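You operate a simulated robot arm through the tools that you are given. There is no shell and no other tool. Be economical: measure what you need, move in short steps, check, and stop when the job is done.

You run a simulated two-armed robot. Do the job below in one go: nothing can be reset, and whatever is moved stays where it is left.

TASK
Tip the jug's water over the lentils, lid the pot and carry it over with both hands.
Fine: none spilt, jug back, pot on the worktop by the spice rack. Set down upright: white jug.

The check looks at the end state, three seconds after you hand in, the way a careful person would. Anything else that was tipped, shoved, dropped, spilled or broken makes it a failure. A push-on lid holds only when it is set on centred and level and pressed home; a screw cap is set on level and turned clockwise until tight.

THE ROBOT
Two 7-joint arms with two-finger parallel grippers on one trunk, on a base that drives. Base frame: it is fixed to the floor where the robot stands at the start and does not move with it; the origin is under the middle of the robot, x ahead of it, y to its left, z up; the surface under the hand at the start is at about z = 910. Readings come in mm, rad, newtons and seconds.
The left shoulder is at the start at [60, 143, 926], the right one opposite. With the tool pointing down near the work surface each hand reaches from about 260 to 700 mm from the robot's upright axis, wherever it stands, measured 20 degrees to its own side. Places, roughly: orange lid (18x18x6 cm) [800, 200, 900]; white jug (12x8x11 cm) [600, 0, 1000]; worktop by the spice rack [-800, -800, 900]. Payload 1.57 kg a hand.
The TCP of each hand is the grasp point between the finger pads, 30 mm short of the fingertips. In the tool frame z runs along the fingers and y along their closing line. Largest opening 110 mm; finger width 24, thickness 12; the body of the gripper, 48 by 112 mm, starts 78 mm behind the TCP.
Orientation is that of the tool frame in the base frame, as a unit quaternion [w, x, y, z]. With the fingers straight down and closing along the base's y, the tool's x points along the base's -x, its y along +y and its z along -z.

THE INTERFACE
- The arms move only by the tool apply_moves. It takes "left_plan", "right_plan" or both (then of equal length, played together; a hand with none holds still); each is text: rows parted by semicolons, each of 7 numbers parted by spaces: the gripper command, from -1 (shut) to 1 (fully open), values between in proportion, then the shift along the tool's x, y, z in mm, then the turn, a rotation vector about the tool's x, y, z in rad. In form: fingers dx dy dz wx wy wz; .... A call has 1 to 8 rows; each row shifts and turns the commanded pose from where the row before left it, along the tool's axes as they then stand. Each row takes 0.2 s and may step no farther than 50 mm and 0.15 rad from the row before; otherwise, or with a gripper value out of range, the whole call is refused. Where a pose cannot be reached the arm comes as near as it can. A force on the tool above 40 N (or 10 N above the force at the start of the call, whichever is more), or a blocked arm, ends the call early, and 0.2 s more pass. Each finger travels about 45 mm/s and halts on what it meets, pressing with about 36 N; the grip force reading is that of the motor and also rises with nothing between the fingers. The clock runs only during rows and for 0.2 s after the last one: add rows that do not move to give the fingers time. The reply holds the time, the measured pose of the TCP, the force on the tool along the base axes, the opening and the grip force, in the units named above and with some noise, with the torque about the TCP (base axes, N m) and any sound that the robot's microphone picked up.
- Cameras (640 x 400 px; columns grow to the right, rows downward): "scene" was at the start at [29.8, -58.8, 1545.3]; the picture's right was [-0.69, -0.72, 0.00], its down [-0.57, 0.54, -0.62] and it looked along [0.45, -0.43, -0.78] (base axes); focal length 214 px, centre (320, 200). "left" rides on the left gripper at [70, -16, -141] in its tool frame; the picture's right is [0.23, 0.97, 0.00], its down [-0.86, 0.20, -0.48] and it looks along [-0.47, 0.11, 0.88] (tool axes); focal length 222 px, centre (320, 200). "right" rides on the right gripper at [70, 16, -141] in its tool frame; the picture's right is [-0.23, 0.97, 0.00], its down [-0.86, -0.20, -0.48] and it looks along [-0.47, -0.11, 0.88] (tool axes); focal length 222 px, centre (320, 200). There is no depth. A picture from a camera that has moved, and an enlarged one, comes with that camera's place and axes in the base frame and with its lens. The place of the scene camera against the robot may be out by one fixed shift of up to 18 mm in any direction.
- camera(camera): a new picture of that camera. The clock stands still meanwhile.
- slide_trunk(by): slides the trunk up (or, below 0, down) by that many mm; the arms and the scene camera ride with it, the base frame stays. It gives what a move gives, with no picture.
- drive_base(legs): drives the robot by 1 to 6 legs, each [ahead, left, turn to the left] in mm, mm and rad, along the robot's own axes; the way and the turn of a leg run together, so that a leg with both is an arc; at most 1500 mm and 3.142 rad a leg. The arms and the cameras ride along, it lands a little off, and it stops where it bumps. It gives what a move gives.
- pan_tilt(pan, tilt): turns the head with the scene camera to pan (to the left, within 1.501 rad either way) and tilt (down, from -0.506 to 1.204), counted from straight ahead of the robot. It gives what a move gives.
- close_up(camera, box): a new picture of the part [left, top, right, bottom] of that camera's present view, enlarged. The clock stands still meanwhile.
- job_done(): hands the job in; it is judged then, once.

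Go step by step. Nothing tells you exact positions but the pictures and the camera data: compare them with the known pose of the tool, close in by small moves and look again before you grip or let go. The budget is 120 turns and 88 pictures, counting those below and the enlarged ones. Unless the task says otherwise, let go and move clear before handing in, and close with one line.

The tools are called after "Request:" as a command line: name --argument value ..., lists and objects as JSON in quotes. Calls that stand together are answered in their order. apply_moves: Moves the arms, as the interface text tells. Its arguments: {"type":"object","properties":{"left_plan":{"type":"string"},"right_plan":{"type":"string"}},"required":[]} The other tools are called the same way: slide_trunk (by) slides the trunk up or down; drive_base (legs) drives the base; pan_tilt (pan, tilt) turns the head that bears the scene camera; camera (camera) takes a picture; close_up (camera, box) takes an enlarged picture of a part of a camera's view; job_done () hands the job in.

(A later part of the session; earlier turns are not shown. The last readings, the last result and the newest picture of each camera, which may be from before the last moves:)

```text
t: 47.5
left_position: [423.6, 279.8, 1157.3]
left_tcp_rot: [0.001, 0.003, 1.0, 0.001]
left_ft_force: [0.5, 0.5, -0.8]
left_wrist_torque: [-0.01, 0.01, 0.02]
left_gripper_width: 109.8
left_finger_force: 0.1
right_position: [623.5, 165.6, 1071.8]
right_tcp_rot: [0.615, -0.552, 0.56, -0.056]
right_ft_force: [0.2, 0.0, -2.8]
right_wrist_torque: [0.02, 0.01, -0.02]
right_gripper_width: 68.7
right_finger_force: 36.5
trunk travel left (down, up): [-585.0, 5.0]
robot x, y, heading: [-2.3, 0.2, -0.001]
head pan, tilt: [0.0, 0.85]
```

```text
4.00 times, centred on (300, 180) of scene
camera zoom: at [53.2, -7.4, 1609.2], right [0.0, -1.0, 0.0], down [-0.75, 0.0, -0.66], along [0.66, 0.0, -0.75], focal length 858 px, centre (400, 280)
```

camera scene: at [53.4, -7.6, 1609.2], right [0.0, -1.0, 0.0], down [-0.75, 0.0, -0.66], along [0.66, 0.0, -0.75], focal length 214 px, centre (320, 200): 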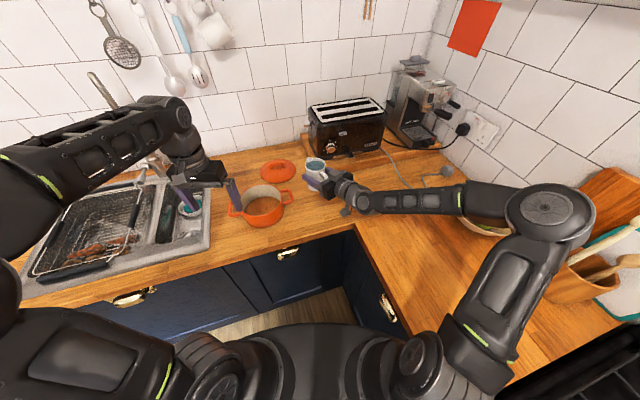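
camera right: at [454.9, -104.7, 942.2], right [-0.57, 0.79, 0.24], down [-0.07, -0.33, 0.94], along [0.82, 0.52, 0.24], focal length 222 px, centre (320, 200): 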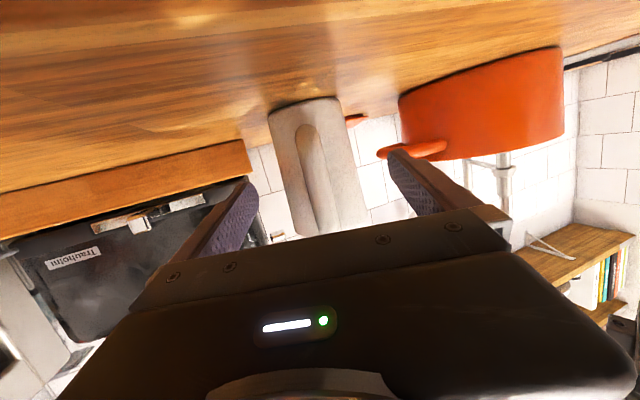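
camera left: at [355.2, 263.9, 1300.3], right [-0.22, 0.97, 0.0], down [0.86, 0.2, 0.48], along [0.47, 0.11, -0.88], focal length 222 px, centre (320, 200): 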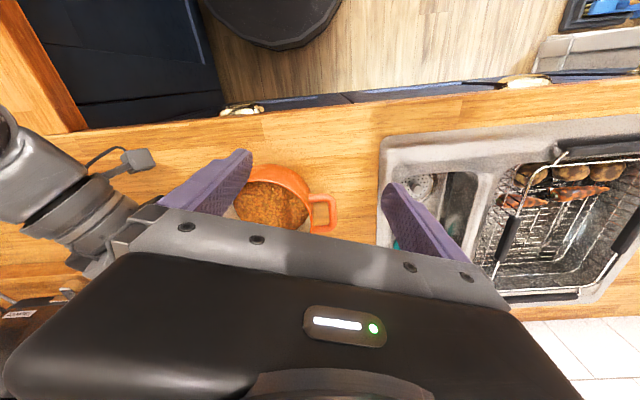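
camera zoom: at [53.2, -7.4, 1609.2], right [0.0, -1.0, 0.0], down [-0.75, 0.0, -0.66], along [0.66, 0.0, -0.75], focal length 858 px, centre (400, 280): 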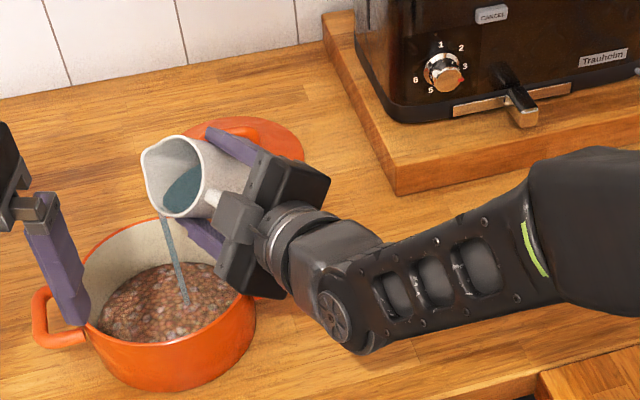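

Pouring goes cleanly into the pot. I keep tipping.

Request:
apply_moves --right_plan "-1 0 0 0 0 0 -0.06; -1 0 0 0 0 0 -0.06; -1 0 0 0 0 0 -0.06; -1 0 0 0 0 0 -0.06; -1 0 0 0 0 0 -0.06; -1 0 0 0 0 0 -0.06; -1 0 0 0 0 0 -0.06; -1 0 0 0 0 0 -0.06"

Request:
apply_moves --right_plan "-1 0 0 0 0 0 -0.06; -1 0 0 0 0 0 -0.06; -1 0 0 0 0 0 -0.06; -1 0 0 0 0 0 -0.06; -1 0 0 0 0 0 -0.06; -1 0 0 0 0 0 0"

Request:
close_up --camera "scene" --box '[220, 130, 380, 230]'

```text
t: 49.2
left_position: [423.8, 280.0, 1159.0]
left_tcp_rot: [0.001, 0.003, 1.0, 0.001]
left_ft_force: [-0.6, -0.4, 1.0]
left_wrist_torque: [-0.01, 0.0, -0.01]
left_gripper_width: 109.9
left_finger_force: 0.0
right_position: [625.1, 164.7, 1070.3]
right_tcp_rot: [-0.584, 0.669, -0.412, 0.202]
right_ft_force: [0.1, 0.6, -2.5]
right_wrist_torque: [0.01, 0.0, -0.02]
right_gripper_width: 68.8
right_finger_force: 35.4
trunk travel left (down, up): [-585.0, 5.0]
robot x, y, heading: [0.0, 0.2, -0.006]
head pan, tilt: [0.0, 0.85]
```

```text
t: 50.6
left_position: [424.5, 280.6, 1159.2]
left_tcp_rot: [0.001, 0.003, 1.0, 0.001]
left_ft_force: [0.0, -0.5, 0.2]
left_wrist_torque: [0.04, 0.02, 0.01]
left_gripper_width: 109.7
left_finger_force: 0.2
right_position: [625.9, 165.3, 1070.4]
right_tcp_rot: [-0.547, 0.724, -0.308, 0.286]
right_ft_force: [0.2, 0.7, -2.2]
right_wrist_torque: [0.03, -0.01, 0.01]
right_gripper_width: 68.6
right_finger_force: 36.2
trunk travel left (down, up): [-585.0, 5.0]
robot x, y, heading: [-1.2, -1.6, -0.002]
head pan, tilt: [0.0, 0.85]
```

```text
4.00 times, centred on (300, 180) of scene
camera zoom: at [53.3, -7.4, 1609.2], right [0.0, -1.0, 0.0], down [-0.75, 0.0, -0.66], along [0.66, 0.0, -0.75], focal length 858 px, centre (400, 280)
```

zoom: 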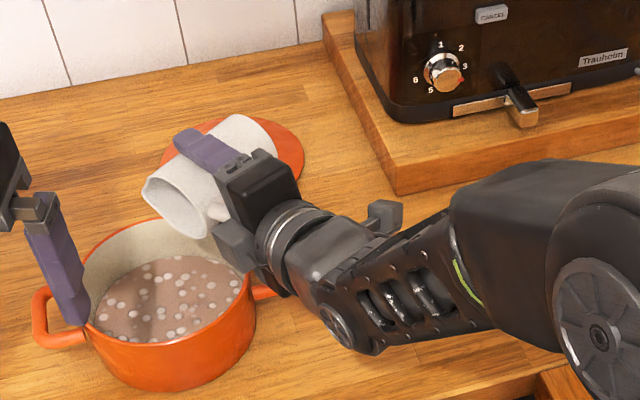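

Nearly empty at about 96°. I tip further past horizontal to drain it fully.

Request:
apply_moves --right_plan "-1 0 0 0 0 0 -0.1; -1 0 0 0 0 0 -0.1; -1 0 0 0 0 0 -0.1; -1 0 0 0 0 0 -0.1; -1 0 0 0 0 0 -0.1; -1 0 0 0 0 0 0; -1 0 0 0 0 0 0; -1 0 0 0 0 0 0"

Request:
close_up --camera "scene" --box '[220, 130, 380, 230]'

```text
t: 52.5
left_position: [425.0, 280.3, 1159.5]
left_tcp_rot: [0.0, 0.003, 1.0, 0.001]
left_ft_force: [1.0, -0.6, 0.3]
left_wrist_torque: [-0.01, -0.01, -0.03]
left_gripper_width: 110.2
left_finger_force: 0.1
right_position: [625.8, 165.3, 1071.0]
right_tcp_rot: [-0.459, 0.778, -0.12, 0.412]
right_ft_force: [0.0, 0.4, -3.2]
right_wrist_torque: [0.04, 0.02, 0.01]
right_gripper_width: 68.9
right_finger_force: 36.0
trunk travel left (down, up): [-585.0, 5.0]
robot x, y, heading: [-2.0, 1.1, -0.004]
head pan, tilt: [0.0, 0.85]
```

```text
4.00 times, centred on (300, 180) of scene
camera zoom: at [53.3, -7.4, 1609.2], right [0.0, -1.0, 0.0], down [-0.75, 0.0, -0.66], along [0.66, 0.0, -0.75], focal length 858 px, centre (400, 280)
```

zoom: 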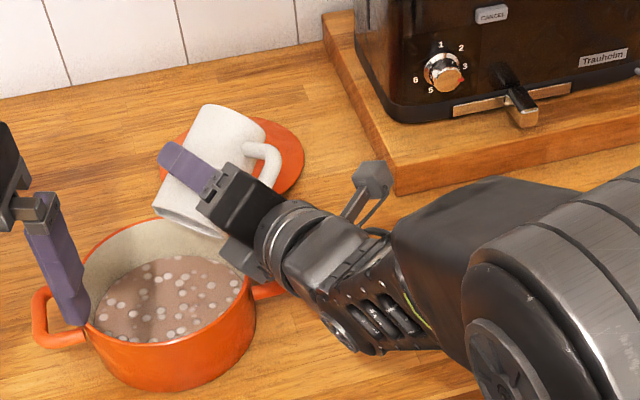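

Drained. I roll the jug back upright.

Request:
apply_moves --right_plan "-1 0 0 0 0 0 0.14; -1 0 0 0 0 0 0.14; -1 0 0 0 0 0 0.14; -1 0 0 0 0 0 0.14; -1 0 0 0 0 0 0.14; -1 0 0 0 0 0 0.14; -1 0 0 0 0 0 0.14; -1 0 0 0 0 0 0.14"

Request:
apply_moves --right_plan "-1 0 0 0 0 0 0.14; -1 0 0 0 0 0 0.14; -1 0 0 0 0 0 0.14; -1 0 0 0 0 0 0.14; -1 0 0 0 0 0 0.14; -1 0 0 0 0 0 0.14; -1 0 0 0 0 0 0.14; -1 0 0 0 0 0 0.07"

Request:
apply_moves --right_plan "-1 0 0 0 0 0 0; -1 0 0 0 0 0 0"

Request:
close_up --camera "scene" --box '[220, 130, 380, 230]'

```text
t: 54.2
left_position: [423.3, 280.6, 1159.8]
left_tcp_rot: [0.001, 0.003, 1.0, 0.001]
left_ft_force: [-0.5, -0.5, 0.1]
left_wrist_torque: [-0.04, -0.02, -0.01]
left_gripper_width: 109.8
left_finger_force: 0.0
right_position: [624.8, 163.7, 1069.3]
right_tcp_rot: [0.609, -0.595, 0.515, -0.104]
right_ft_force: [0.1, 0.7, -2.1]
right_wrist_torque: [0.06, 0.02, 0.0]
right_gripper_width: 68.9
right_finger_force: 35.9
trunk travel left (down, up): [-585.0, 5.0]
robot x, y, heading: [-2.7, 1.4, 0.001]
head pan, tilt: [0.0, 0.85]
```

```text
t: 56.0
left_position: [424.0, 281.3, 1159.8]
left_tcp_rot: [0.001, 0.003, 1.0, 0.0]
left_ft_force: [0.9, 0.9, 0.3]
left_wrist_torque: [0.03, -0.03, 0.01]
left_gripper_width: 110.2
left_finger_force: 0.1
right_position: [625.3, 165.8, 1071.4]
right_tcp_rot: [0.579, -0.256, 0.744, 0.214]
right_ft_force: [-0.4, -0.1, -2.2]
right_wrist_torque: [0.03, 0.02, -0.01]
right_gripper_width: 69.0
right_finger_force: 36.0
trunk travel left (down, up): [-585.0, 5.0]
robot x, y, heading: [-1.1, 0.4, -0.004]
head pan, tilt: [0.0, 0.85]
```

```text
t: 56.6
left_position: [423.8, 280.2, 1158.9]
left_tcp_rot: [0.001, 0.002, 1.0, 0.001]
left_ft_force: [0.0, 1.0, -0.4]
left_wrist_torque: [0.0, -0.01, 0.0]
left_gripper_width: 110.1
left_finger_force: 0.0
right_position: [624.2, 164.8, 1071.2]
right_tcp_rot: [0.578, -0.258, 0.744, 0.214]
right_ft_force: [-0.3, 0.5, -2.4]
right_wrist_torque: [0.02, -0.03, 0.0]
right_gripper_width: 68.8
right_finger_force: 36.4
trunk travel left (down, up): [-585.0, 5.0]
robot x, y, heading: [1.2, -3.9, -0.008]
head pan, tilt: [0.0, 0.85]
```

```text
4.00 times, centred on (300, 180) of scene
camera zoom: at [53.3, -7.4, 1609.2], right [0.0, -1.0, 0.0], down [-0.75, 0.0, -0.66], along [0.66, 0.0, -0.75], focal length 858 px, centre (400, 280)
```

zoom: 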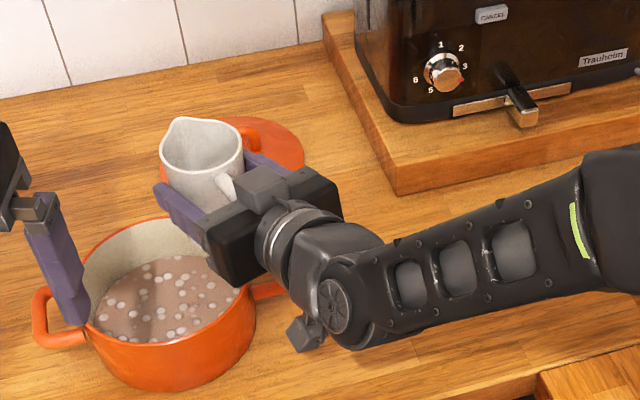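

Jug is empty and upright. I carry it back over its old spot.

Request:
apply_moves --right_plan "-1 -14.6 0.3 -3.5 0 0 0; -1 4.5 -24 -20.4 0 0 0; -1 4.5 -24 -20.4 0 0 0; -1 4.5 -24 -20.4 0 0 0; -1 4.5 -24 -20.4 0 0 0; -1 4.5 -24 -20.4 0 0 0; -1 0 0 0 0 0 0"

Request:
apply_moves --right_plan "-1 20 -0.4 4.9 0 0 0; -1 20 -0.4 4.9 0 0 0; -1 20 -0.4 4.9 0 0 0; -1 20 -0.4 4.9 0 0 0; -1 12 -0.3 2.9 0 0 0; -1 0 0 0 0 0 0"

Request:
close_up --camera "scene" --box '[278, 150, 390, 220]'

```text
t: 58.2
left_position: [424.9, 280.6, 1158.6]
left_tcp_rot: [0.001, 0.002, 1.0, -0.001]
left_ft_force: [0.2, 0.2, 0.0]
left_wrist_torque: [-0.03, 0.04, -0.01]
left_gripper_width: 110.0
left_finger_force: 0.1
right_position: [618.6, 5.7, 1084.5]
right_tcp_rot: [0.579, -0.258, 0.743, 0.214]
right_ft_force: [0.0, -0.4, -1.6]
right_wrist_torque: [0.01, -0.04, 0.03]
right_gripper_width: 68.7
right_finger_force: 35.9
trunk travel left (down, up): [-585.0, 5.0]
robot x, y, heading: [-2.2, -2.1, -0.0]
head pan, tilt: [0.0, 0.85]
```

```text
t: 59.6
left_position: [423.5, 280.6, 1159.6]
left_tcp_rot: [0.001, 0.003, 1.0, 0.001]
left_ft_force: [0.5, -0.2, -0.4]
left_wrist_torque: [0.02, 0.01, 0.0]
left_gripper_width: 110.0
left_finger_force: 0.0
right_position: [619.9, 7.0, 991.2]
right_tcp_rot: [0.579, -0.257, 0.744, 0.213]
right_ft_force: [-0.3, 0.0, -2.2]
right_wrist_torque: [0.01, -0.01, -0.04]
right_gripper_width: 68.7
right_finger_force: 35.5
trunk travel left (down, up): [-585.0, 5.0]
robot x, y, heading: [-1.2, -1.4, -0.004]
head pan, tilt: [0.0, 0.85]
```

```text
5.71 times, centred on (334, 185) of scene
camera zoom: at [53.1, -7.5, 1609.2], right [0.0, -1.0, 0.0], down [-0.75, 0.0, -0.66], along [0.66, 0.0, -0.75], focal length 1226 px, centre (240, 286)
```

zoom: 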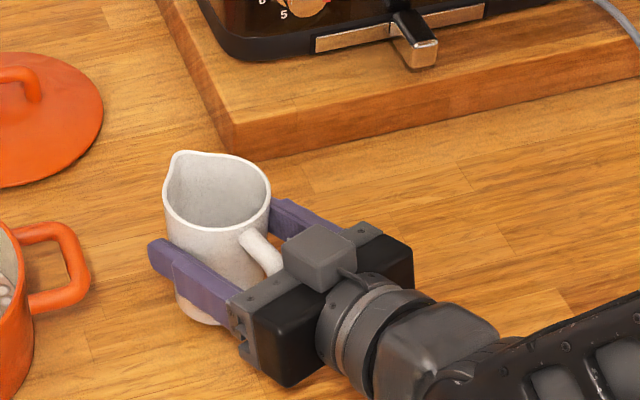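

Fifteen millimetres to go; I lower gently until it touches.

Request:
apply_moves --right_plan "-1 8 0 2 0 0 0; -1 4 0 1 0 0 0; -1 2 0 0.5 0 0 0; -1 0 0 0 0 0 0"

```text
t: 60.6
left_position: [424.5, 280.3, 1159.7]
left_tcp_rot: [0.0, 0.003, 1.0, 0.001]
left_ft_force: [0.2, 0.0, -0.2]
left_wrist_torque: [-0.02, -0.01, 0.02]
left_gripper_width: 110.0
left_finger_force: 0.1
right_position: [619.7, 6.0, 977.0]
right_tcp_rot: [0.58, -0.257, 0.743, 0.213]
right_ft_force: [0.5, -0.4, -1.5]
right_wrist_torque: [0.05, -0.03, -0.02]
right_gripper_width: 68.9
right_finger_force: 36.1
trunk travel left (down, up): [-585.0, 5.0]
robot x, y, heading: [0.3, 1.5, -0.005]
head pan, tilt: [0.0, 0.85]
```

Request:
apply_moves --right_plan "-1 1 0 0.2 0 0 0; -1 1 0 0.2 0 0 0; -1 0 0 0 0 0 0"

```text
t: 61.5
left_position: [423.3, 278.8, 1159.8]
left_tcp_rot: [0.001, 0.003, 1.0, 0.001]
left_ft_force: [-0.8, -1.0, 0.9]
left_wrist_torque: [0.01, 0.0, 0.0]
left_gripper_width: 110.0
left_finger_force: 0.1
right_position: [619.5, 5.8, 976.1]
right_tcp_rot: [0.581, -0.258, 0.741, 0.214]
right_ft_force: [1.0, -1.6, 7.3]
right_wrist_torque: [-0.03, 0.08, 0.03]
right_gripper_width: 68.6
right_finger_force: 35.5
trunk travel left (down, up): [-585.0, 5.0]
robot x, y, heading: [-0.7, -0.4, -0.006]
head pan, tilt: [0.0, 0.85]
```

The jug touches down (7 N). I open and withdraw along the handle line.

Request:
apply_moves --right_plan "-0.2 0 0 0 0 0 0; 0.3 0 0 0 0 0 0; 0.6 0 0 0 0 0 0; 0.6 0 0 0 0 0 0; 0.6 5 0 -20 0 0 0; 0.6 6 0 -25 0 0 0; 0.6 6 0 -25 0 0 0; 0.6 6 0 -25 0 0 0"

Request:
apply_moves --right_plan "1 6 0 -25 0 0 0; 1 -30 0 -8 0 0 0; 1 -40 0 -8 0 0 0; 1 0 0 0 0 0 0"

Request:
camera --camera "scene"

Request:
close_up --camera "scene" --box '[230, 140, 358, 220]'

```text
t: 63.2
left_position: [423.7, 279.9, 1160.0]
left_tcp_rot: [0.001, 0.002, 1.0, 0.001]
left_ft_force: [-0.3, 0.5, 0.0]
left_wrist_torque: [0.01, -0.05, -0.04]
left_gripper_width: 110.1
left_finger_force: 0.1
right_position: [543.5, -56.2, 973.9]
right_tcp_rot: [0.58, -0.258, 0.742, 0.214]
right_ft_force: [0.0, -0.1, 0.0]
right_wrist_torque: [-0.01, 0.02, -0.02]
right_gripper_width: 87.8
right_finger_force: 0.0
trunk travel left (down, up): [-585.0, 5.0]
robot x, y, heading: [1.0, -0.8, -0.004]
head pan, tilt: [0.0, 0.85]
```

```text
t: 64.2
left_position: [424.9, 281.8, 1157.4]
left_tcp_rot: [0.001, 0.002, 1.0, 0.001]
left_ft_force: [0.8, 0.1, 0.7]
left_wrist_torque: [0.01, 0.02, 0.0]
left_gripper_width: 110.0
left_finger_force: 0.0
right_position: [527.5, -71.9, 1043.7]
right_tcp_rot: [0.58, -0.257, 0.743, 0.214]
right_ft_force: [0.2, 0.1, 0.5]
right_wrist_torque: [-0.02, 0.01, -0.01]
right_gripper_width: 110.2
right_finger_force: 0.1
trunk travel left (down, up): [-585.0, 5.0]
robot x, y, heading: [-0.8, 0.2, -0.003]
head pan, tilt: [0.0, 0.85]
```

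```text
56 pictures are left
camera scene: at [53.7, -7.5, 1609.1], right [0.0, -1.0, 0.0], down [-0.75, 0.0, -0.66], along [0.66, 0.0, -0.75], focal length 214 px, centre (320, 200)
```

scene: 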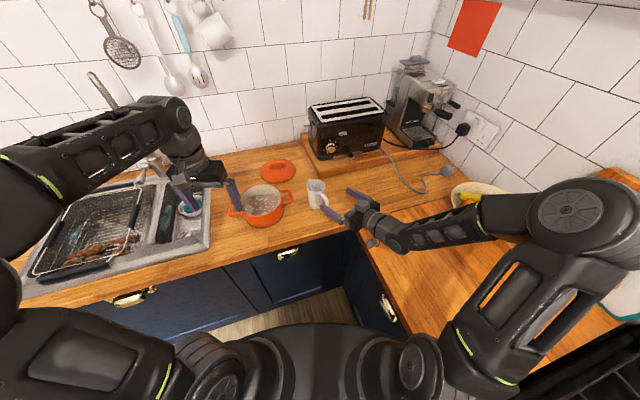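

```text
5.00 times, centred on (294, 180) of scene
camera zoom: at [53.7, -7.5, 1609.1], right [0.0, -1.0, 0.0], down [-0.75, 0.0, -0.66], along [0.66, 0.0, -0.75], focal length 1072 px, centre (450, 300)
```

zoom: 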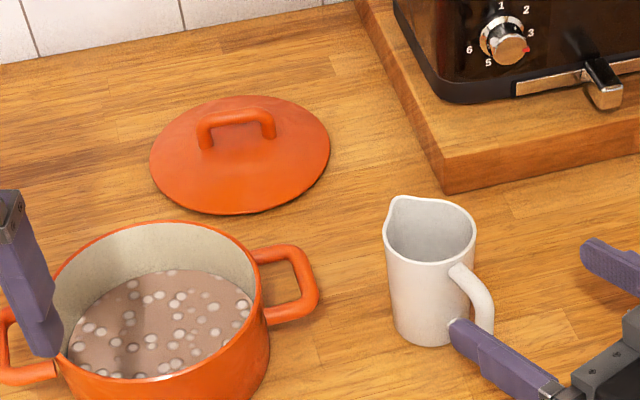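

The jug stands upright in its place and the pot holds lentils with water. The kitchen is rotated about 15° to my left; I fold the right hand away from the jug so I can square up and drive closer for the lid.

Request:
apply_moves --right_plan "1 -40 0 0 0 0 0; 1 0 0 0 0 0.15 0; 1 0 0 0 0 0.15 0; 1 0 0 0 0 0.15 0; 1 0 0 0 0 0.15 0; 1 0 0 0 0 0.15 0; 1 0 0 0 0 0.15 0; 1 0 0 0 0 0.15 0"

Request:
apply_moves --right_plan "1 0 0 0 0 0.15 0; 1 0 0 0 0 0.13 0; 1 20 -30 0 0 0 0.15; 1 20 -30 0 0 0 0.15; 1 20 -30 0 0 0 0.15; 1 20 -30 0 0 0 0.15; 1 10 -40 0 0 0 0.07; 1 0 -40 0 0 0 0"

```text
t: 66.0
left_position: [423.9, 280.7, 1158.9]
left_tcp_rot: [0.001, 0.002, 1.0, 0.001]
left_ft_force: [0.5, 0.5, -0.1]
left_wrist_torque: [-0.02, 0.02, 0.01]
left_gripper_width: 109.9
left_finger_force: 0.1
right_position: [532.9, -64.3, 1083.7]
right_tcp_rot: [0.151, -0.332, 0.928, 0.071]
right_ft_force: [0.8, 0.0, -0.1]
right_wrist_torque: [-0.01, 0.02, 0.0]
right_gripper_width: 109.8
right_finger_force: 0.1
right hand out of reach, approached as far as the arm can: row 5
trunk travel left (down, up): [-585.0, 5.0]
robot x, y, heading: [0.5, -1.9, -0.007]
head pan, tilt: [0.0, 0.85]
```

```text
t: 67.8
left_position: [424.6, 279.7, 1160.2]
left_tcp_rot: [0.001, 0.003, 1.0, 0.001]
left_ft_force: [0.1, -0.1, 0.4]
left_wrist_torque: [-0.04, -0.02, 0.0]
left_gripper_width: 110.1
left_finger_force: 0.1
right_position: [509.5, -285.4, 1068.8]
right_tcp_rot: [0.012, -0.011, 0.999, 0.031]
right_ft_force: [-0.2, 0.4, 0.7]
right_wrist_torque: [0.02, -0.02, 0.0]
right_gripper_width: 109.8
right_finger_force: 0.0
trunk travel left (down, up): [-585.0, 5.0]
robot x, y, heading: [0.0, -0.5, -0.009]
head pan, tilt: [0.0, 0.85]
```

Request:
apply_moves --right_plan "1 35 -28 0 0 0 0; 1 35 -28 0 0 0 0; 1 0 0 0 0 0 0"

Request:
drive_base --legs '[[0, 0, 0.27]]'

Request:
drive_base --legs '[[120, 0, 0]]'

Request:
pan_tilt --pan 0 --tilt 0.9

Request:
camera --camera "scene"

```text
t: 68.7
left_position: [424.5, 281.4, 1158.2]
left_tcp_rot: [0.001, 0.002, 1.0, 0.001]
left_ft_force: [-0.6, -0.1, -0.2]
left_wrist_torque: [0.01, 0.0, 0.0]
left_gripper_width: 109.9
left_finger_force: 0.2
right_position: [444.6, -342.2, 1062.5]
right_tcp_rot: [0.012, -0.013, 0.999, 0.03]
right_ft_force: [-0.4, -0.7, -0.3]
right_wrist_torque: [-0.01, 0.0, 0.01]
right_gripper_width: 110.0
right_finger_force: 0.0
trunk travel left (down, up): [-585.0, 5.0]
robot x, y, heading: [-2.9, 0.2, -0.004]
head pan, tilt: [0.0, 0.85]
```

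```text
t: 70.0
left_position: [335.8, 383.3, 1158.7]
left_tcp_rot: [0.0, -0.131, 0.991, 0.001]
left_ft_force: [0.5, 0.1, -0.1]
left_wrist_torque: [-0.02, -0.03, 0.03]
left_gripper_width: 110.0
left_finger_force: 0.2
right_position: [516.7, -211.4, 1063.1]
right_tcp_rot: [0.007, -0.145, 0.989, 0.032]
right_ft_force: [-0.3, -0.5, -0.5]
right_wrist_torque: [-0.02, -0.01, 0.01]
right_gripper_width: 110.1
right_finger_force: 0.0
trunk travel left (down, up): [-585.0, 5.0]
robot x, y, heading: [1.3, -1.4, 0.261]
head pan, tilt: [0.0, 0.85]
```

```text
t: 71.2
left_position: [454.2, 412.4, 1159.1]
left_tcp_rot: [-0.001, -0.13, 0.992, 0.001]
left_ft_force: [0.0, -0.1, -1.0]
left_wrist_torque: [-0.01, 0.06, 0.03]
left_gripper_width: 109.9
left_finger_force: 0.1
right_position: [635.9, -182.7, 1061.8]
right_tcp_rot: [0.007, -0.145, 0.989, 0.033]
right_ft_force: [0.0, 0.4, -0.2]
right_wrist_torque: [0.02, 0.05, -0.01]
right_gripper_width: 110.1
right_finger_force: 0.1
trunk travel left (down, up): [-585.0, 5.0]
robot x, y, heading: [117.4, 35.1, 0.265]
head pan, tilt: [0.0, 0.85]
```

```text
t: 71.8
left_position: [452.4, 412.5, 1159.6]
left_tcp_rot: [0.001, -0.131, 0.991, 0.001]
left_ft_force: [-0.5, -0.2, -0.7]
left_wrist_torque: [0.02, -0.01, -0.04]
left_gripper_width: 110.1
left_finger_force: 0.1
right_position: [633.2, -182.1, 1062.2]
right_tcp_rot: [0.009, -0.144, 0.989, 0.033]
right_ft_force: [-0.5, 0.1, -0.5]
right_wrist_torque: [-0.01, -0.05, 0.01]
right_gripper_width: 110.1
right_finger_force: 0.0
trunk travel left (down, up): [-585.0, 5.0]
robot x, y, heading: [112.0, 29.1, 0.259]
head pan, tilt: [0.0, 0.901]
```

```text
54 pictures are left
camera scene: at [165.4, 35.5, 1605.3], right [0.26, -0.97, 0.0], down [-0.76, -0.2, -0.62], along [0.6, 0.16, -0.78], focal length 214 px, centre (320, 200)
```

scene: 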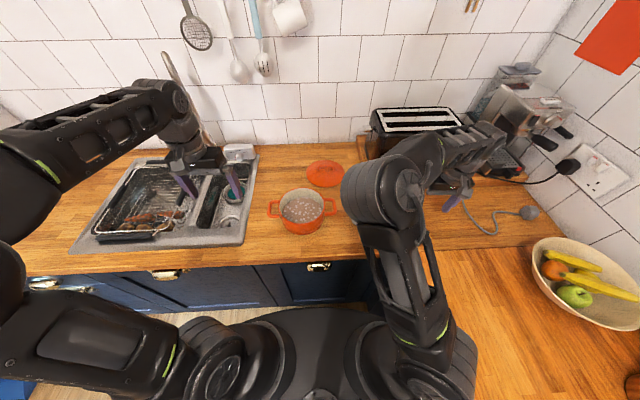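

I'm now square to the counter and closer. I measure the lid and pot again.

Request:
close_up --camera "scene" --box '[264, 148, 376, 218]'

Request:
close_up --camera "scene" --box '[150, 148, 262, 218]'

```text
5.71 times, centred on (320, 183) of scene
camera zoom: at [165.4, 35.5, 1605.3], right [0.26, -0.97, 0.0], down [-0.76, -0.2, -0.62], along [0.6, 0.16, -0.78], focal length 1226 px, centre (320, 297)
```

zoom: 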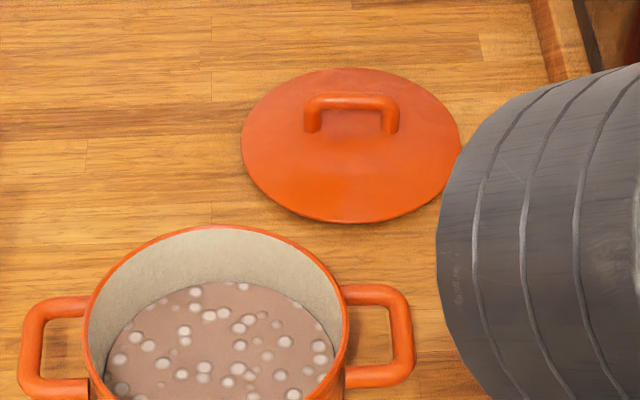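

```text
5.71 times, centred on (206, 183) of scene
camera zoom: at [165.4, 35.5, 1605.3], right [0.26, -0.97, 0.0], down [-0.76, -0.2, -0.62], along [0.6, 0.16, -0.78], focal length 1226 px, centre (971, 297)
```

zoom: 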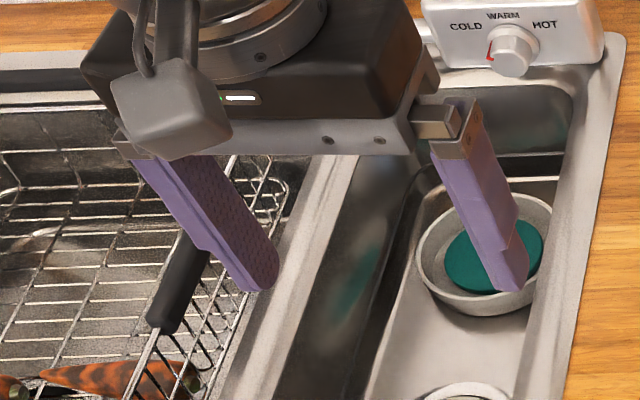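

Lid handle bar is at about (835, 197, 962), lying across my view; the left hand must turn a quarter so its fingers straddle it. I turn and pitch the left hand in place.

Request:
apply_moves --left_plan "1 0 0 0 0 0 0.15; 1 0 0 0 0 0 0.15; 1 0 0 0 0 0 0.15; 1 0 0 0 0 0 0.15; 1 0 0 0 0 0 0.15; 1 0 0 0 0 0 0.15; 1 0 0 0 0 0 0.15; 1 0 0 0 0 0 0.15"

Request:
apply_moves --left_plan "1 0 0 0 0 0 0.15; 1 0 0 0 0 0 0.15; 1 0 0 0 0 0 0.07; 1 0 0 0 -0.15 0 0; 1 0 0 0 -0.15 0 0; 1 0 0 0 -0.15 0 0; 1 0 0 0 0 0 0"

```text
t: 73.6
left_position: [452.3, 413.1, 1159.1]
left_tcp_rot: [0.0, 0.454, 0.891, 0.001]
left_ft_force: [-1.1, 0.2, 0.2]
left_wrist_torque: [-0.01, 0.05, 0.01]
left_gripper_width: 109.9
left_finger_force: 0.0
right_position: [634.1, -183.7, 1062.6]
right_tcp_rot: [0.008, -0.144, 0.989, 0.032]
right_ft_force: [0.3, 0.7, -1.3]
right_wrist_torque: [0.02, -0.01, 0.01]
right_gripper_width: 110.2
right_finger_force: 0.1
trunk travel left (down, up): [-585.0, 5.0]
robot x, y, heading: [118.2, 33.5, 0.265]
head pan, tilt: [0.0, 0.901]
```

```text
t: 75.2
left_position: [454.2, 411.7, 1158.9]
left_tcp_rot: [0.136, 0.593, 0.773, 0.178]
left_ft_force: [0.1, 0.4, 0.3]
left_wrist_torque: [-0.02, 0.02, 0.01]
left_gripper_width: 109.9
left_finger_force: 0.0
right_position: [634.7, -183.6, 1062.4]
right_tcp_rot: [0.008, -0.144, 0.989, 0.033]
right_ft_force: [0.0, 0.0, -0.6]
right_wrist_torque: [0.03, -0.02, 0.01]
right_gripper_width: 109.9
right_finger_force: 0.1
trunk travel left (down, up): [-585.0, 5.0]
robot x, y, heading: [118.4, 31.9, 0.256]
head pan, tilt: [0.0, 0.901]
```

Orientation reached. I move the left hand over towards the lid, above it.

Request:
apply_moves --left_plan "1 -38 23.7 21 0 0 0; 1 -38 23.7 21 0 0 0; 1 -38 23.7 21 0 0 0; 1 -38 23.7 21 0 0 0; 1 -38 23.7 21 0 0 0; 1 -38 23.7 21 0 0 0; 1 -38 23.7 21 0 0 0; 1 -38 23.7 21 0 0 0"

Request:
camera --camera "scene"

Request:
camera --camera "left"

```text
t: 77.0
left_position: [771.4, 180.8, 1089.5]
left_tcp_rot: [0.135, 0.594, 0.773, 0.178]
left_ft_force: [0.1, 0.3, -0.7]
left_wrist_torque: [0.03, 0.02, 0.0]
left_gripper_width: 110.0
left_finger_force: 0.0
right_position: [634.2, -182.5, 1061.9]
right_tcp_rot: [0.007, -0.144, 0.989, 0.032]
right_ft_force: [0.7, -1.1, -0.4]
right_wrist_torque: [0.02, 0.03, -0.01]
right_gripper_width: 110.1
right_finger_force: 0.1
trunk travel left (down, up): [-585.0, 5.0]
robot x, y, heading: [113.8, 34.4, 0.261]
head pan, tilt: [0.0, 0.901]
```

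```text
51 pictures are left
camera scene: at [167.4, 34.6, 1605.3], right [0.26, -0.97, 0.0], down [-0.76, -0.2, -0.62], along [0.6, 0.16, -0.78], focal length 214 px, centre (320, 200)
```

scene: 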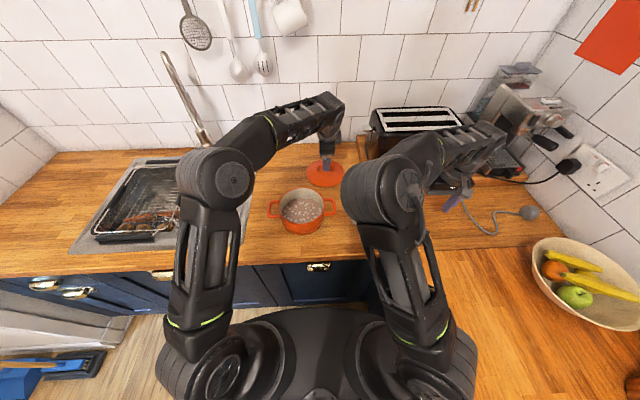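

```text
50 pictures are left
camera left: at [680.4, 227.6, 1209.3], right [0.79, 0.44, 0.42], down [0.19, -0.83, 0.52], along [0.58, -0.32, -0.74], focal length 222 px, centre (320, 200)
```

left: 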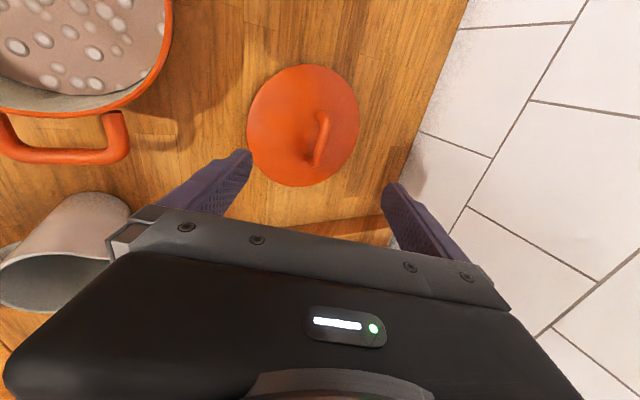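

The lid bar is almost straight along the fingers. I narrow the opening, approach 70 mm and look.

Request:
apply_moves --left_plan "-0.2 1.7 1 36 0 0 0; -0.2 0 0 36 0 0 0; -0.2 0 0 0 0 0 0; -0.2 0 0 0 0 0 0"

Request:
camera --camera "left"

Request:
close_up --camera "scene" --box '[280, 138, 376, 198]'

```text
t: 78.0
left_position: [799.9, 190.9, 1025.2]
left_tcp_rot: [0.135, 0.593, 0.773, 0.177]
left_ft_force: [0.0, 0.1, -0.9]
left_wrist_torque: [-0.03, 0.0, -0.02]
left_gripper_width: 43.8
left_finger_force: 0.1
right_position: [634.3, -183.2, 1062.5]
right_tcp_rot: [0.007, -0.144, 0.989, 0.033]
right_ft_force: [-0.1, -0.7, -0.3]
right_wrist_torque: [-0.01, 0.02, 0.01]
right_gripper_width: 110.2
right_finger_force: 0.1
trunk travel left (down, up): [-585.0, 5.0]
robot x, y, heading: [116.5, 28.2, 0.256]
head pan, tilt: [0.0, 0.901]
```

```text
49 pictures are left
camera left: at [709.7, 238.6, 1146.3], right [0.79, 0.45, 0.43], down [0.19, -0.83, 0.52], along [0.58, -0.33, -0.74], focal length 222 px, centre (320, 200)
```

left: 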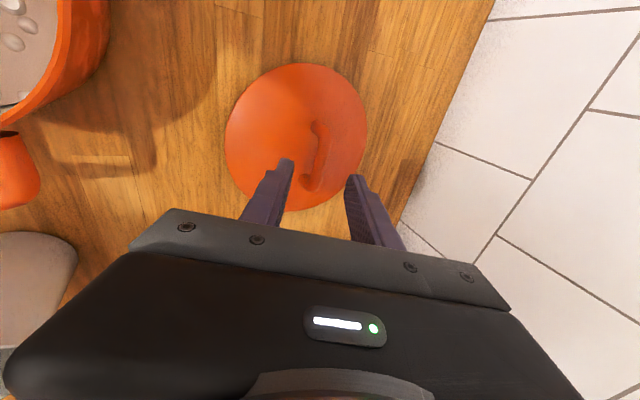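

```text
6.67 times, centred on (328, 168) of scene
camera zoom: at [166.0, 35.6, 1605.3], right [0.26, -0.97, 0.0], down [-0.76, -0.2, -0.62], along [0.6, 0.16, -0.78], focal length 1430 px, centre (267, 413)
```

zoom: 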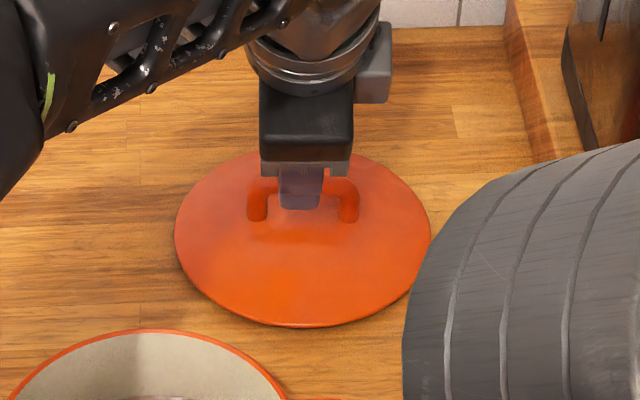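

Alignment is good. I advance to the bar.

Request:
apply_moves --left_plan "-0.2 5 0 20 0 0 0; -0.2 0 0 15 0 0 0; -0.2 0 0 12 0 0 0; -0.2 0 0 8 0 0 0; -0.2 0 0 0 0 0 0"

Request:
camera --camera "left"

Request:
close_up --camera "scene" --box '[280, 138, 376, 198]'

```text
t: 79.2
left_position: [820.6, 202.8, 977.3]
left_tcp_rot: [0.136, 0.594, 0.773, 0.179]
left_ft_force: [-0.1, 0.6, 0.3]
left_wrist_torque: [0.02, 0.01, -0.02]
left_gripper_width: 43.8
left_finger_force: 0.1
right_position: [634.3, -183.6, 1062.5]
right_tcp_rot: [0.007, -0.143, 0.989, 0.033]
right_ft_force: [0.3, 0.1, -0.2]
right_wrist_torque: [0.0, 0.0, 0.04]
right_gripper_width: 109.8
right_finger_force: 0.1
trunk travel left (down, up): [-585.0, 5.0]
robot x, y, heading: [117.4, 29.5, 0.259]
head pan, tilt: [0.0, 0.901]
```

```text
47 pictures are left
camera left: at [729.7, 250.0, 1096.9], right [0.79, 0.45, 0.43], down [0.19, -0.83, 0.52], along [0.58, -0.33, -0.74], focal length 222 px, centre (320, 200)
```

left: 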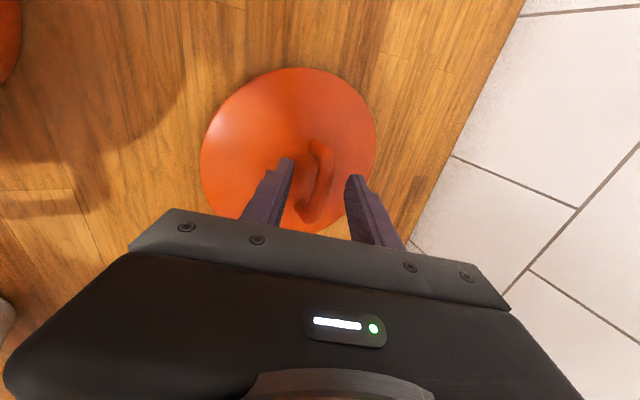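

```text
6.67 times, centred on (328, 168) of scene
camera zoom: at [165.9, 35.6, 1605.3], right [0.26, -0.97, 0.0], down [-0.76, -0.2, -0.62], along [0.6, 0.16, -0.78], focal length 1430 px, centre (267, 413)
```

zoom: 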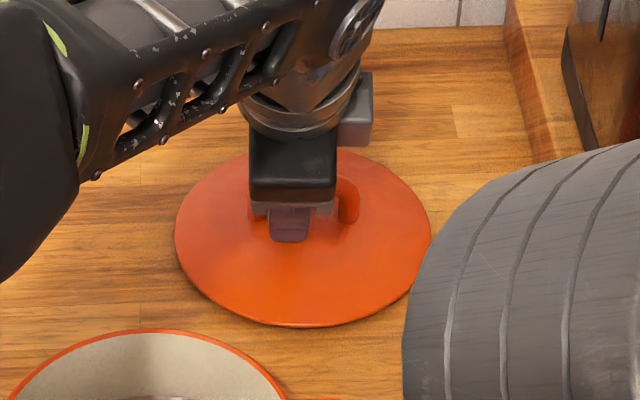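

I shift 5 mm right, advance a bit more and close on the bar.

Request:
apply_moves --left_plan "-0.2 -5 0 4 0 0 0; -0.2 0 0 5 0 0 0; -0.2 0 0 0 0 0 0; -0.6 0 0 0 0 0 0; -1 0 0 0 0 0 0; -1 0 0 0 0 0 0; -1 0 0 0 0 0 0"

Request:
close_up --camera "left" --box '[200, 60, 440, 210]'

```text
t: 80.8
left_position: [824.3, 198.8, 968.6]
left_tcp_rot: [0.137, 0.593, 0.773, 0.178]
left_ft_force: [2.4, 1.2, 8.9]
left_wrist_torque: [0.35, 0.3, -0.26]
left_gripper_width: 19.5
left_finger_force: 31.2
right_position: [633.8, -183.1, 1061.8]
right_tcp_rot: [0.008, -0.143, 0.989, 0.032]
right_ft_force: [-0.7, -0.1, 0.3]
right_wrist_torque: [-0.02, -0.02, -0.01]
right_gripper_width: 110.1
right_finger_force: 0.0
trunk travel left (down, up): [-585.0, 5.0]
robot x, y, heading: [116.2, 28.2, 0.26]
head pan, tilt: [0.0, 0.901]
```

```text
2.67 times, centred on (320, 135) of left
camera zoom: at [734.3, 246.3, 1088.3], right [0.79, 0.45, 0.43], down [0.19, -0.83, 0.52], along [0.59, -0.32, -0.74], focal length 592 px, centre (320, 373)
```

zoom: 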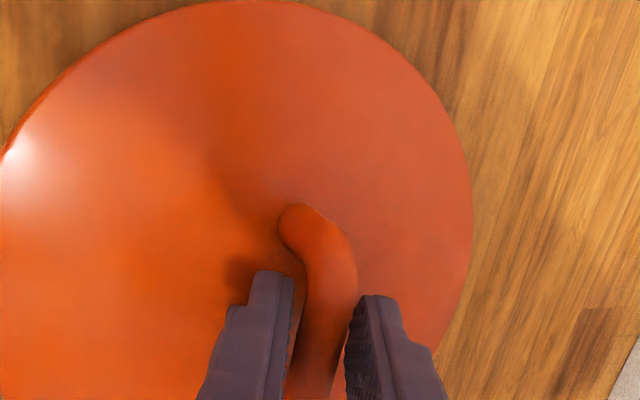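

Request:
apply_moves --left_plan "-1 0 0 -2 0 0 0; -1 0 0 0 0 0 0; -1 0 0 0 0 0 0"

Request:
close_up --camera "scene" --box '[280, 138, 376, 198]'

```text
t: 81.6
left_position: [822.7, 199.8, 969.8]
left_tcp_rot: [0.136, 0.594, 0.773, 0.177]
left_ft_force: [0.8, 0.0, 1.4]
left_wrist_torque: [-0.29, 0.02, 0.37]
left_gripper_width: 15.3
left_finger_force: 31.5
right_position: [634.6, -183.3, 1061.5]
right_tcp_rot: [0.007, -0.143, 0.989, 0.033]
right_ft_force: [-0.6, -0.1, 0.0]
right_wrist_torque: [0.0, -0.03, -0.05]
right_gripper_width: 109.7
right_finger_force: 0.1
trunk travel left (down, up): [-585.0, 5.0]
robot x, y, heading: [115.3, 32.5, 0.261]
head pan, tilt: [0.0, 0.901]
```

```text
6.67 times, centred on (328, 168) of scene
camera zoom: at [165.8, 35.5, 1605.3], right [0.26, -0.97, 0.0], down [-0.76, -0.2, -0.62], along [0.6, 0.16, -0.78], focal length 1430 px, centre (267, 413)
```

zoom: 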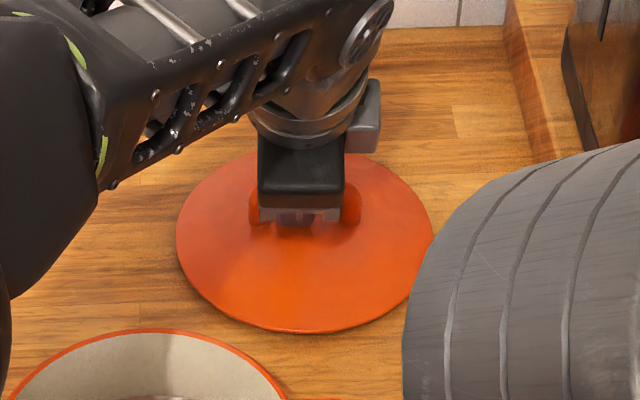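

The grip settles on the bar at 15 mm. I lift the lid 25 mm and check that it stays level.

Request:
apply_moves --left_plan "-1 0 0 0 0 0 0; -1 0 0 0 0 0 0; -1 0 4.4 -9 0 0 0; -1 0 6.5 -13.5 0 0 0; -1 0 0 0 0 0 0"

Request:
close_up --camera "scene" --box '[270, 138, 382, 208]'

Request:
camera --camera "left"

```text
t: 82.8
left_position: [825.6, 200.7, 996.0]
left_tcp_rot: [0.135, 0.594, 0.772, 0.179]
left_ft_force: [0.4, 0.5, -2.8]
left_wrist_torque: [0.04, 0.01, 0.0]
left_gripper_width: 15.3
left_finger_force: 31.5
right_position: [634.4, -182.7, 1062.0]
right_tcp_rot: [0.007, -0.144, 0.989, 0.032]
right_ft_force: [0.3, 0.1, -0.3]
right_wrist_torque: [0.03, -0.01, 0.01]
right_gripper_width: 110.1
right_finger_force: 0.1
trunk travel left (down, up): [-585.0, 5.0]
robot x, y, heading: [113.9, 29.6, 0.262]
head pan, tilt: [0.0, 0.901]
```

```text
5.71 times, centred on (326, 173) of scene
camera zoom: at [166.1, 35.6, 1605.3], right [0.26, -0.97, 0.0], down [-0.76, -0.2, -0.62], along [0.6, 0.16, -0.78], focal length 1226 px, centre (286, 354)
```

zoom: 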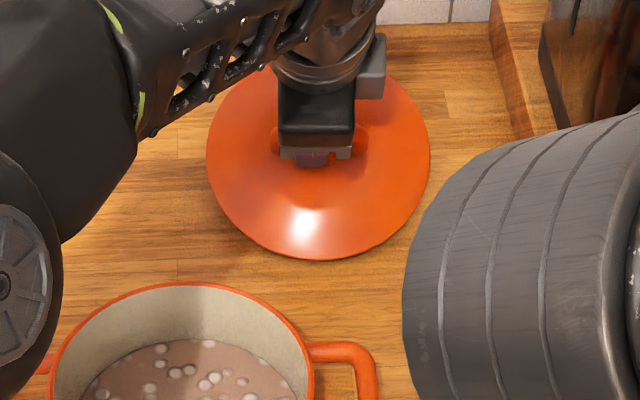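

```text
42 pictures are left
camera left: at [734.8, 246.3, 1116.0], right [0.79, 0.45, 0.42], down [0.19, -0.83, 0.52], along [0.58, -0.33, -0.74], focal length 222 px, centre (320, 200)
```

left: 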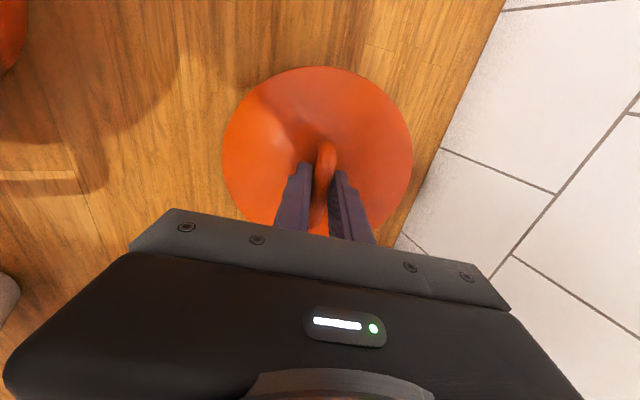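

The lid has aligned itself to the pitched hand, so bringing the hand vertical will level it. I raise it, draw it back and pitch the hand upright.

Request:
apply_moves --left_plan "-1 0 13.8 -28.5 0 0 0; -1 0 13.8 -28.5 0 0 0; -1 0 13.8 -28.5 0 0 0; -1 0 -27 -13 0 0 0; -1 0 -27 -13 0 0 0; -1 0 0 0 0.15 0 0; -1 0 0 0 0.15 0 0; -1 0 0 0 0.15 0 0"

Request:
camera --camera "scene"

Request:
close_up --camera "scene" --box '[240, 138, 400, 238]'

```text
t: 84.6
left_position: [765.6, 184.4, 1089.9]
left_tcp_rot: [0.059, 0.606, 0.789, 0.079]
left_ft_force: [-0.8, 0.7, -1.4]
left_wrist_torque: [0.02, 0.06, 0.02]
left_gripper_width: 15.6
left_finger_force: 30.9
left hand out of reach, approached as far as the arm can: row 7, 8
right_position: [634.6, -183.7, 1063.1]
right_tcp_rot: [0.007, -0.144, 0.989, 0.033]
right_ft_force: [-0.2, 0.0, -0.3]
right_wrist_torque: [-0.02, 0.02, 0.01]
right_gripper_width: 110.1
right_finger_force: 0.1
trunk travel left (down, up): [-585.0, 5.0]
robot x, y, heading: [118.5, 25.8, 0.262]
head pan, tilt: [0.0, 0.901]
```

```text
41 pictures are left
camera scene: at [166.4, 35.7, 1605.3], right [0.26, -0.97, 0.0], down [-0.76, -0.2, -0.62], along [0.6, 0.16, -0.78], focal length 214 px, centre (320, 200)
```

scene: 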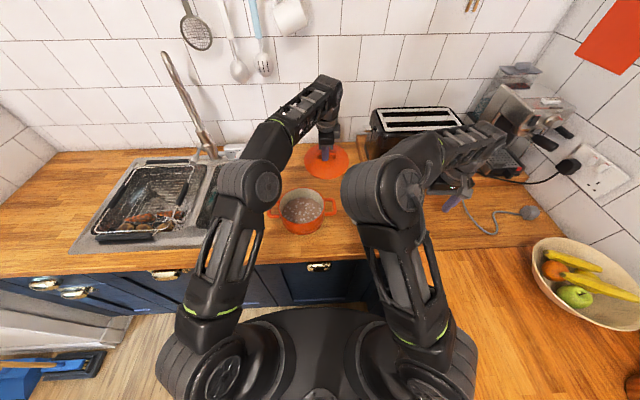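

```text
4.00 times, centred on (320, 188) of scene
camera zoom: at [166.4, 35.7, 1605.3], right [0.26, -0.97, 0.0], down [-0.76, -0.2, -0.62], along [0.6, 0.16, -0.78], focal length 858 px, centre (320, 248)
```

zoom: 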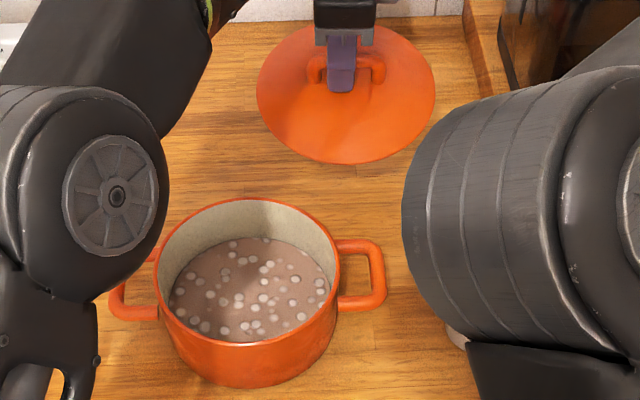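

I bring the lid closer over the pot and finish levelling the hand.

Request:
apply_moves --left_plan "-1 16.5 -31.9 -6.6 0 0 0; -1 16.5 -31.9 -6.6 0 0 0; -1 16.5 -31.9 -6.6 0 0 0; -1 0 0 0 0.1 0 0; -1 0 0 0 0.1 0 0; -1 0 0 0 0 0 0"

Request:
close_up --camera "scene" --box '[240, 138, 400, 238]'

```text
t: 86.0
left_position: [659.1, 206.3, 1091.5]
left_tcp_rot: [-0.001, 0.609, 0.793, 0.001]
left_ft_force: [-0.1, -0.2, -2.3]
left_wrist_torque: [-0.01, 0.01, 0.0]
left_gripper_width: 15.8
left_finger_force: 31.8
right_position: [633.9, -183.2, 1062.6]
right_tcp_rot: [0.008, -0.144, 0.989, 0.033]
right_ft_force: [-0.1, 1.0, 0.7]
right_wrist_torque: [0.0, -0.02, 0.02]
right_gripper_width: 110.1
right_finger_force: 0.0
trunk travel left (down, up): [-585.0, 5.0]
robot x, y, heading: [115.5, 28.2, 0.26]
head pan, tilt: [0.0, 0.901]
```

```text
4.00 times, centred on (320, 188) of scene
camera zoom: at [166.2, 35.5, 1605.3], right [0.26, -0.97, 0.0], down [-0.76, -0.2, -0.62], along [0.6, 0.16, -0.78], focal length 858 px, centre (320, 248)
```

zoom: 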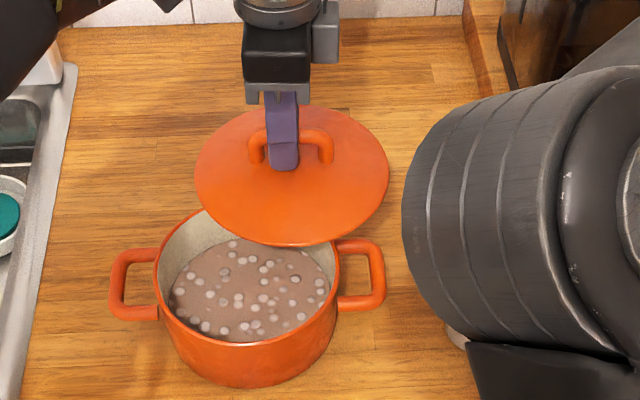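

The lid is level now. I move it over the pot's centre and lower part way.

Request:
apply_moves --left_plan "-1 13.3 -21.5 0 0 0 0; -1 13.3 -21.5 0 0 0 0; -1 13.3 -21.5 0 0 0 0; -1 0 0 12 0 0 0; -1 0 0 10 0 0 0; -1 0 0 0 0 0 0"

Request:
close_up --camera "scene" --box '[240, 158, 352, 228]'

Request:
camera --camera "left"

```text
t: 87.4
left_position: [586.5, 226.4, 1066.8]
left_tcp_rot: [0.0, 0.609, 0.793, 0.001]
left_ft_force: [0.4, 0.2, -2.9]
left_wrist_torque: [-0.01, 0.02, 0.01]
left_gripper_width: 15.5
left_finger_force: 31.0
right_position: [634.1, -183.4, 1061.7]
right_tcp_rot: [0.007, -0.143, 0.989, 0.034]
right_ft_force: [0.5, -0.9, 0.1]
right_wrist_torque: [-0.01, 0.01, 0.02]
right_gripper_width: 109.9
right_finger_force: 0.0
trunk travel left (down, up): [-585.0, 5.0]
robot x, y, heading: [116.5, 29.0, 0.262]
head pan, tilt: [0.0, 0.901]
```

```text
5.71 times, centred on (296, 193) of scene
camera zoom: at [166.3, 35.5, 1605.3], right [0.26, -0.97, 0.0], down [-0.76, -0.2, -0.62], along [0.6, 0.16, -0.78], focal length 1226 px, centre (457, 240)
```

zoom: 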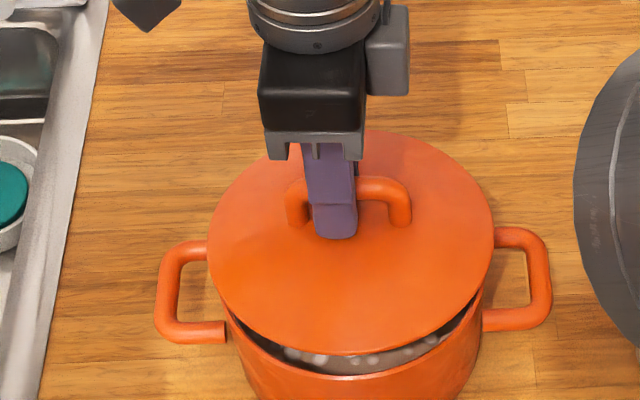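

```text
37 pictures are left
camera left: at [553.9, 289.5, 1208.6], right [0.88, 0.47, 0.0], down [0.41, -0.78, 0.48], along [0.23, -0.42, -0.88], focal length 222 px, centre (320, 200)
```

left: 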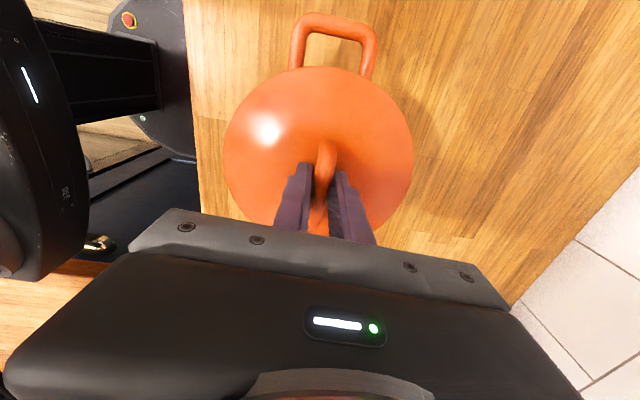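

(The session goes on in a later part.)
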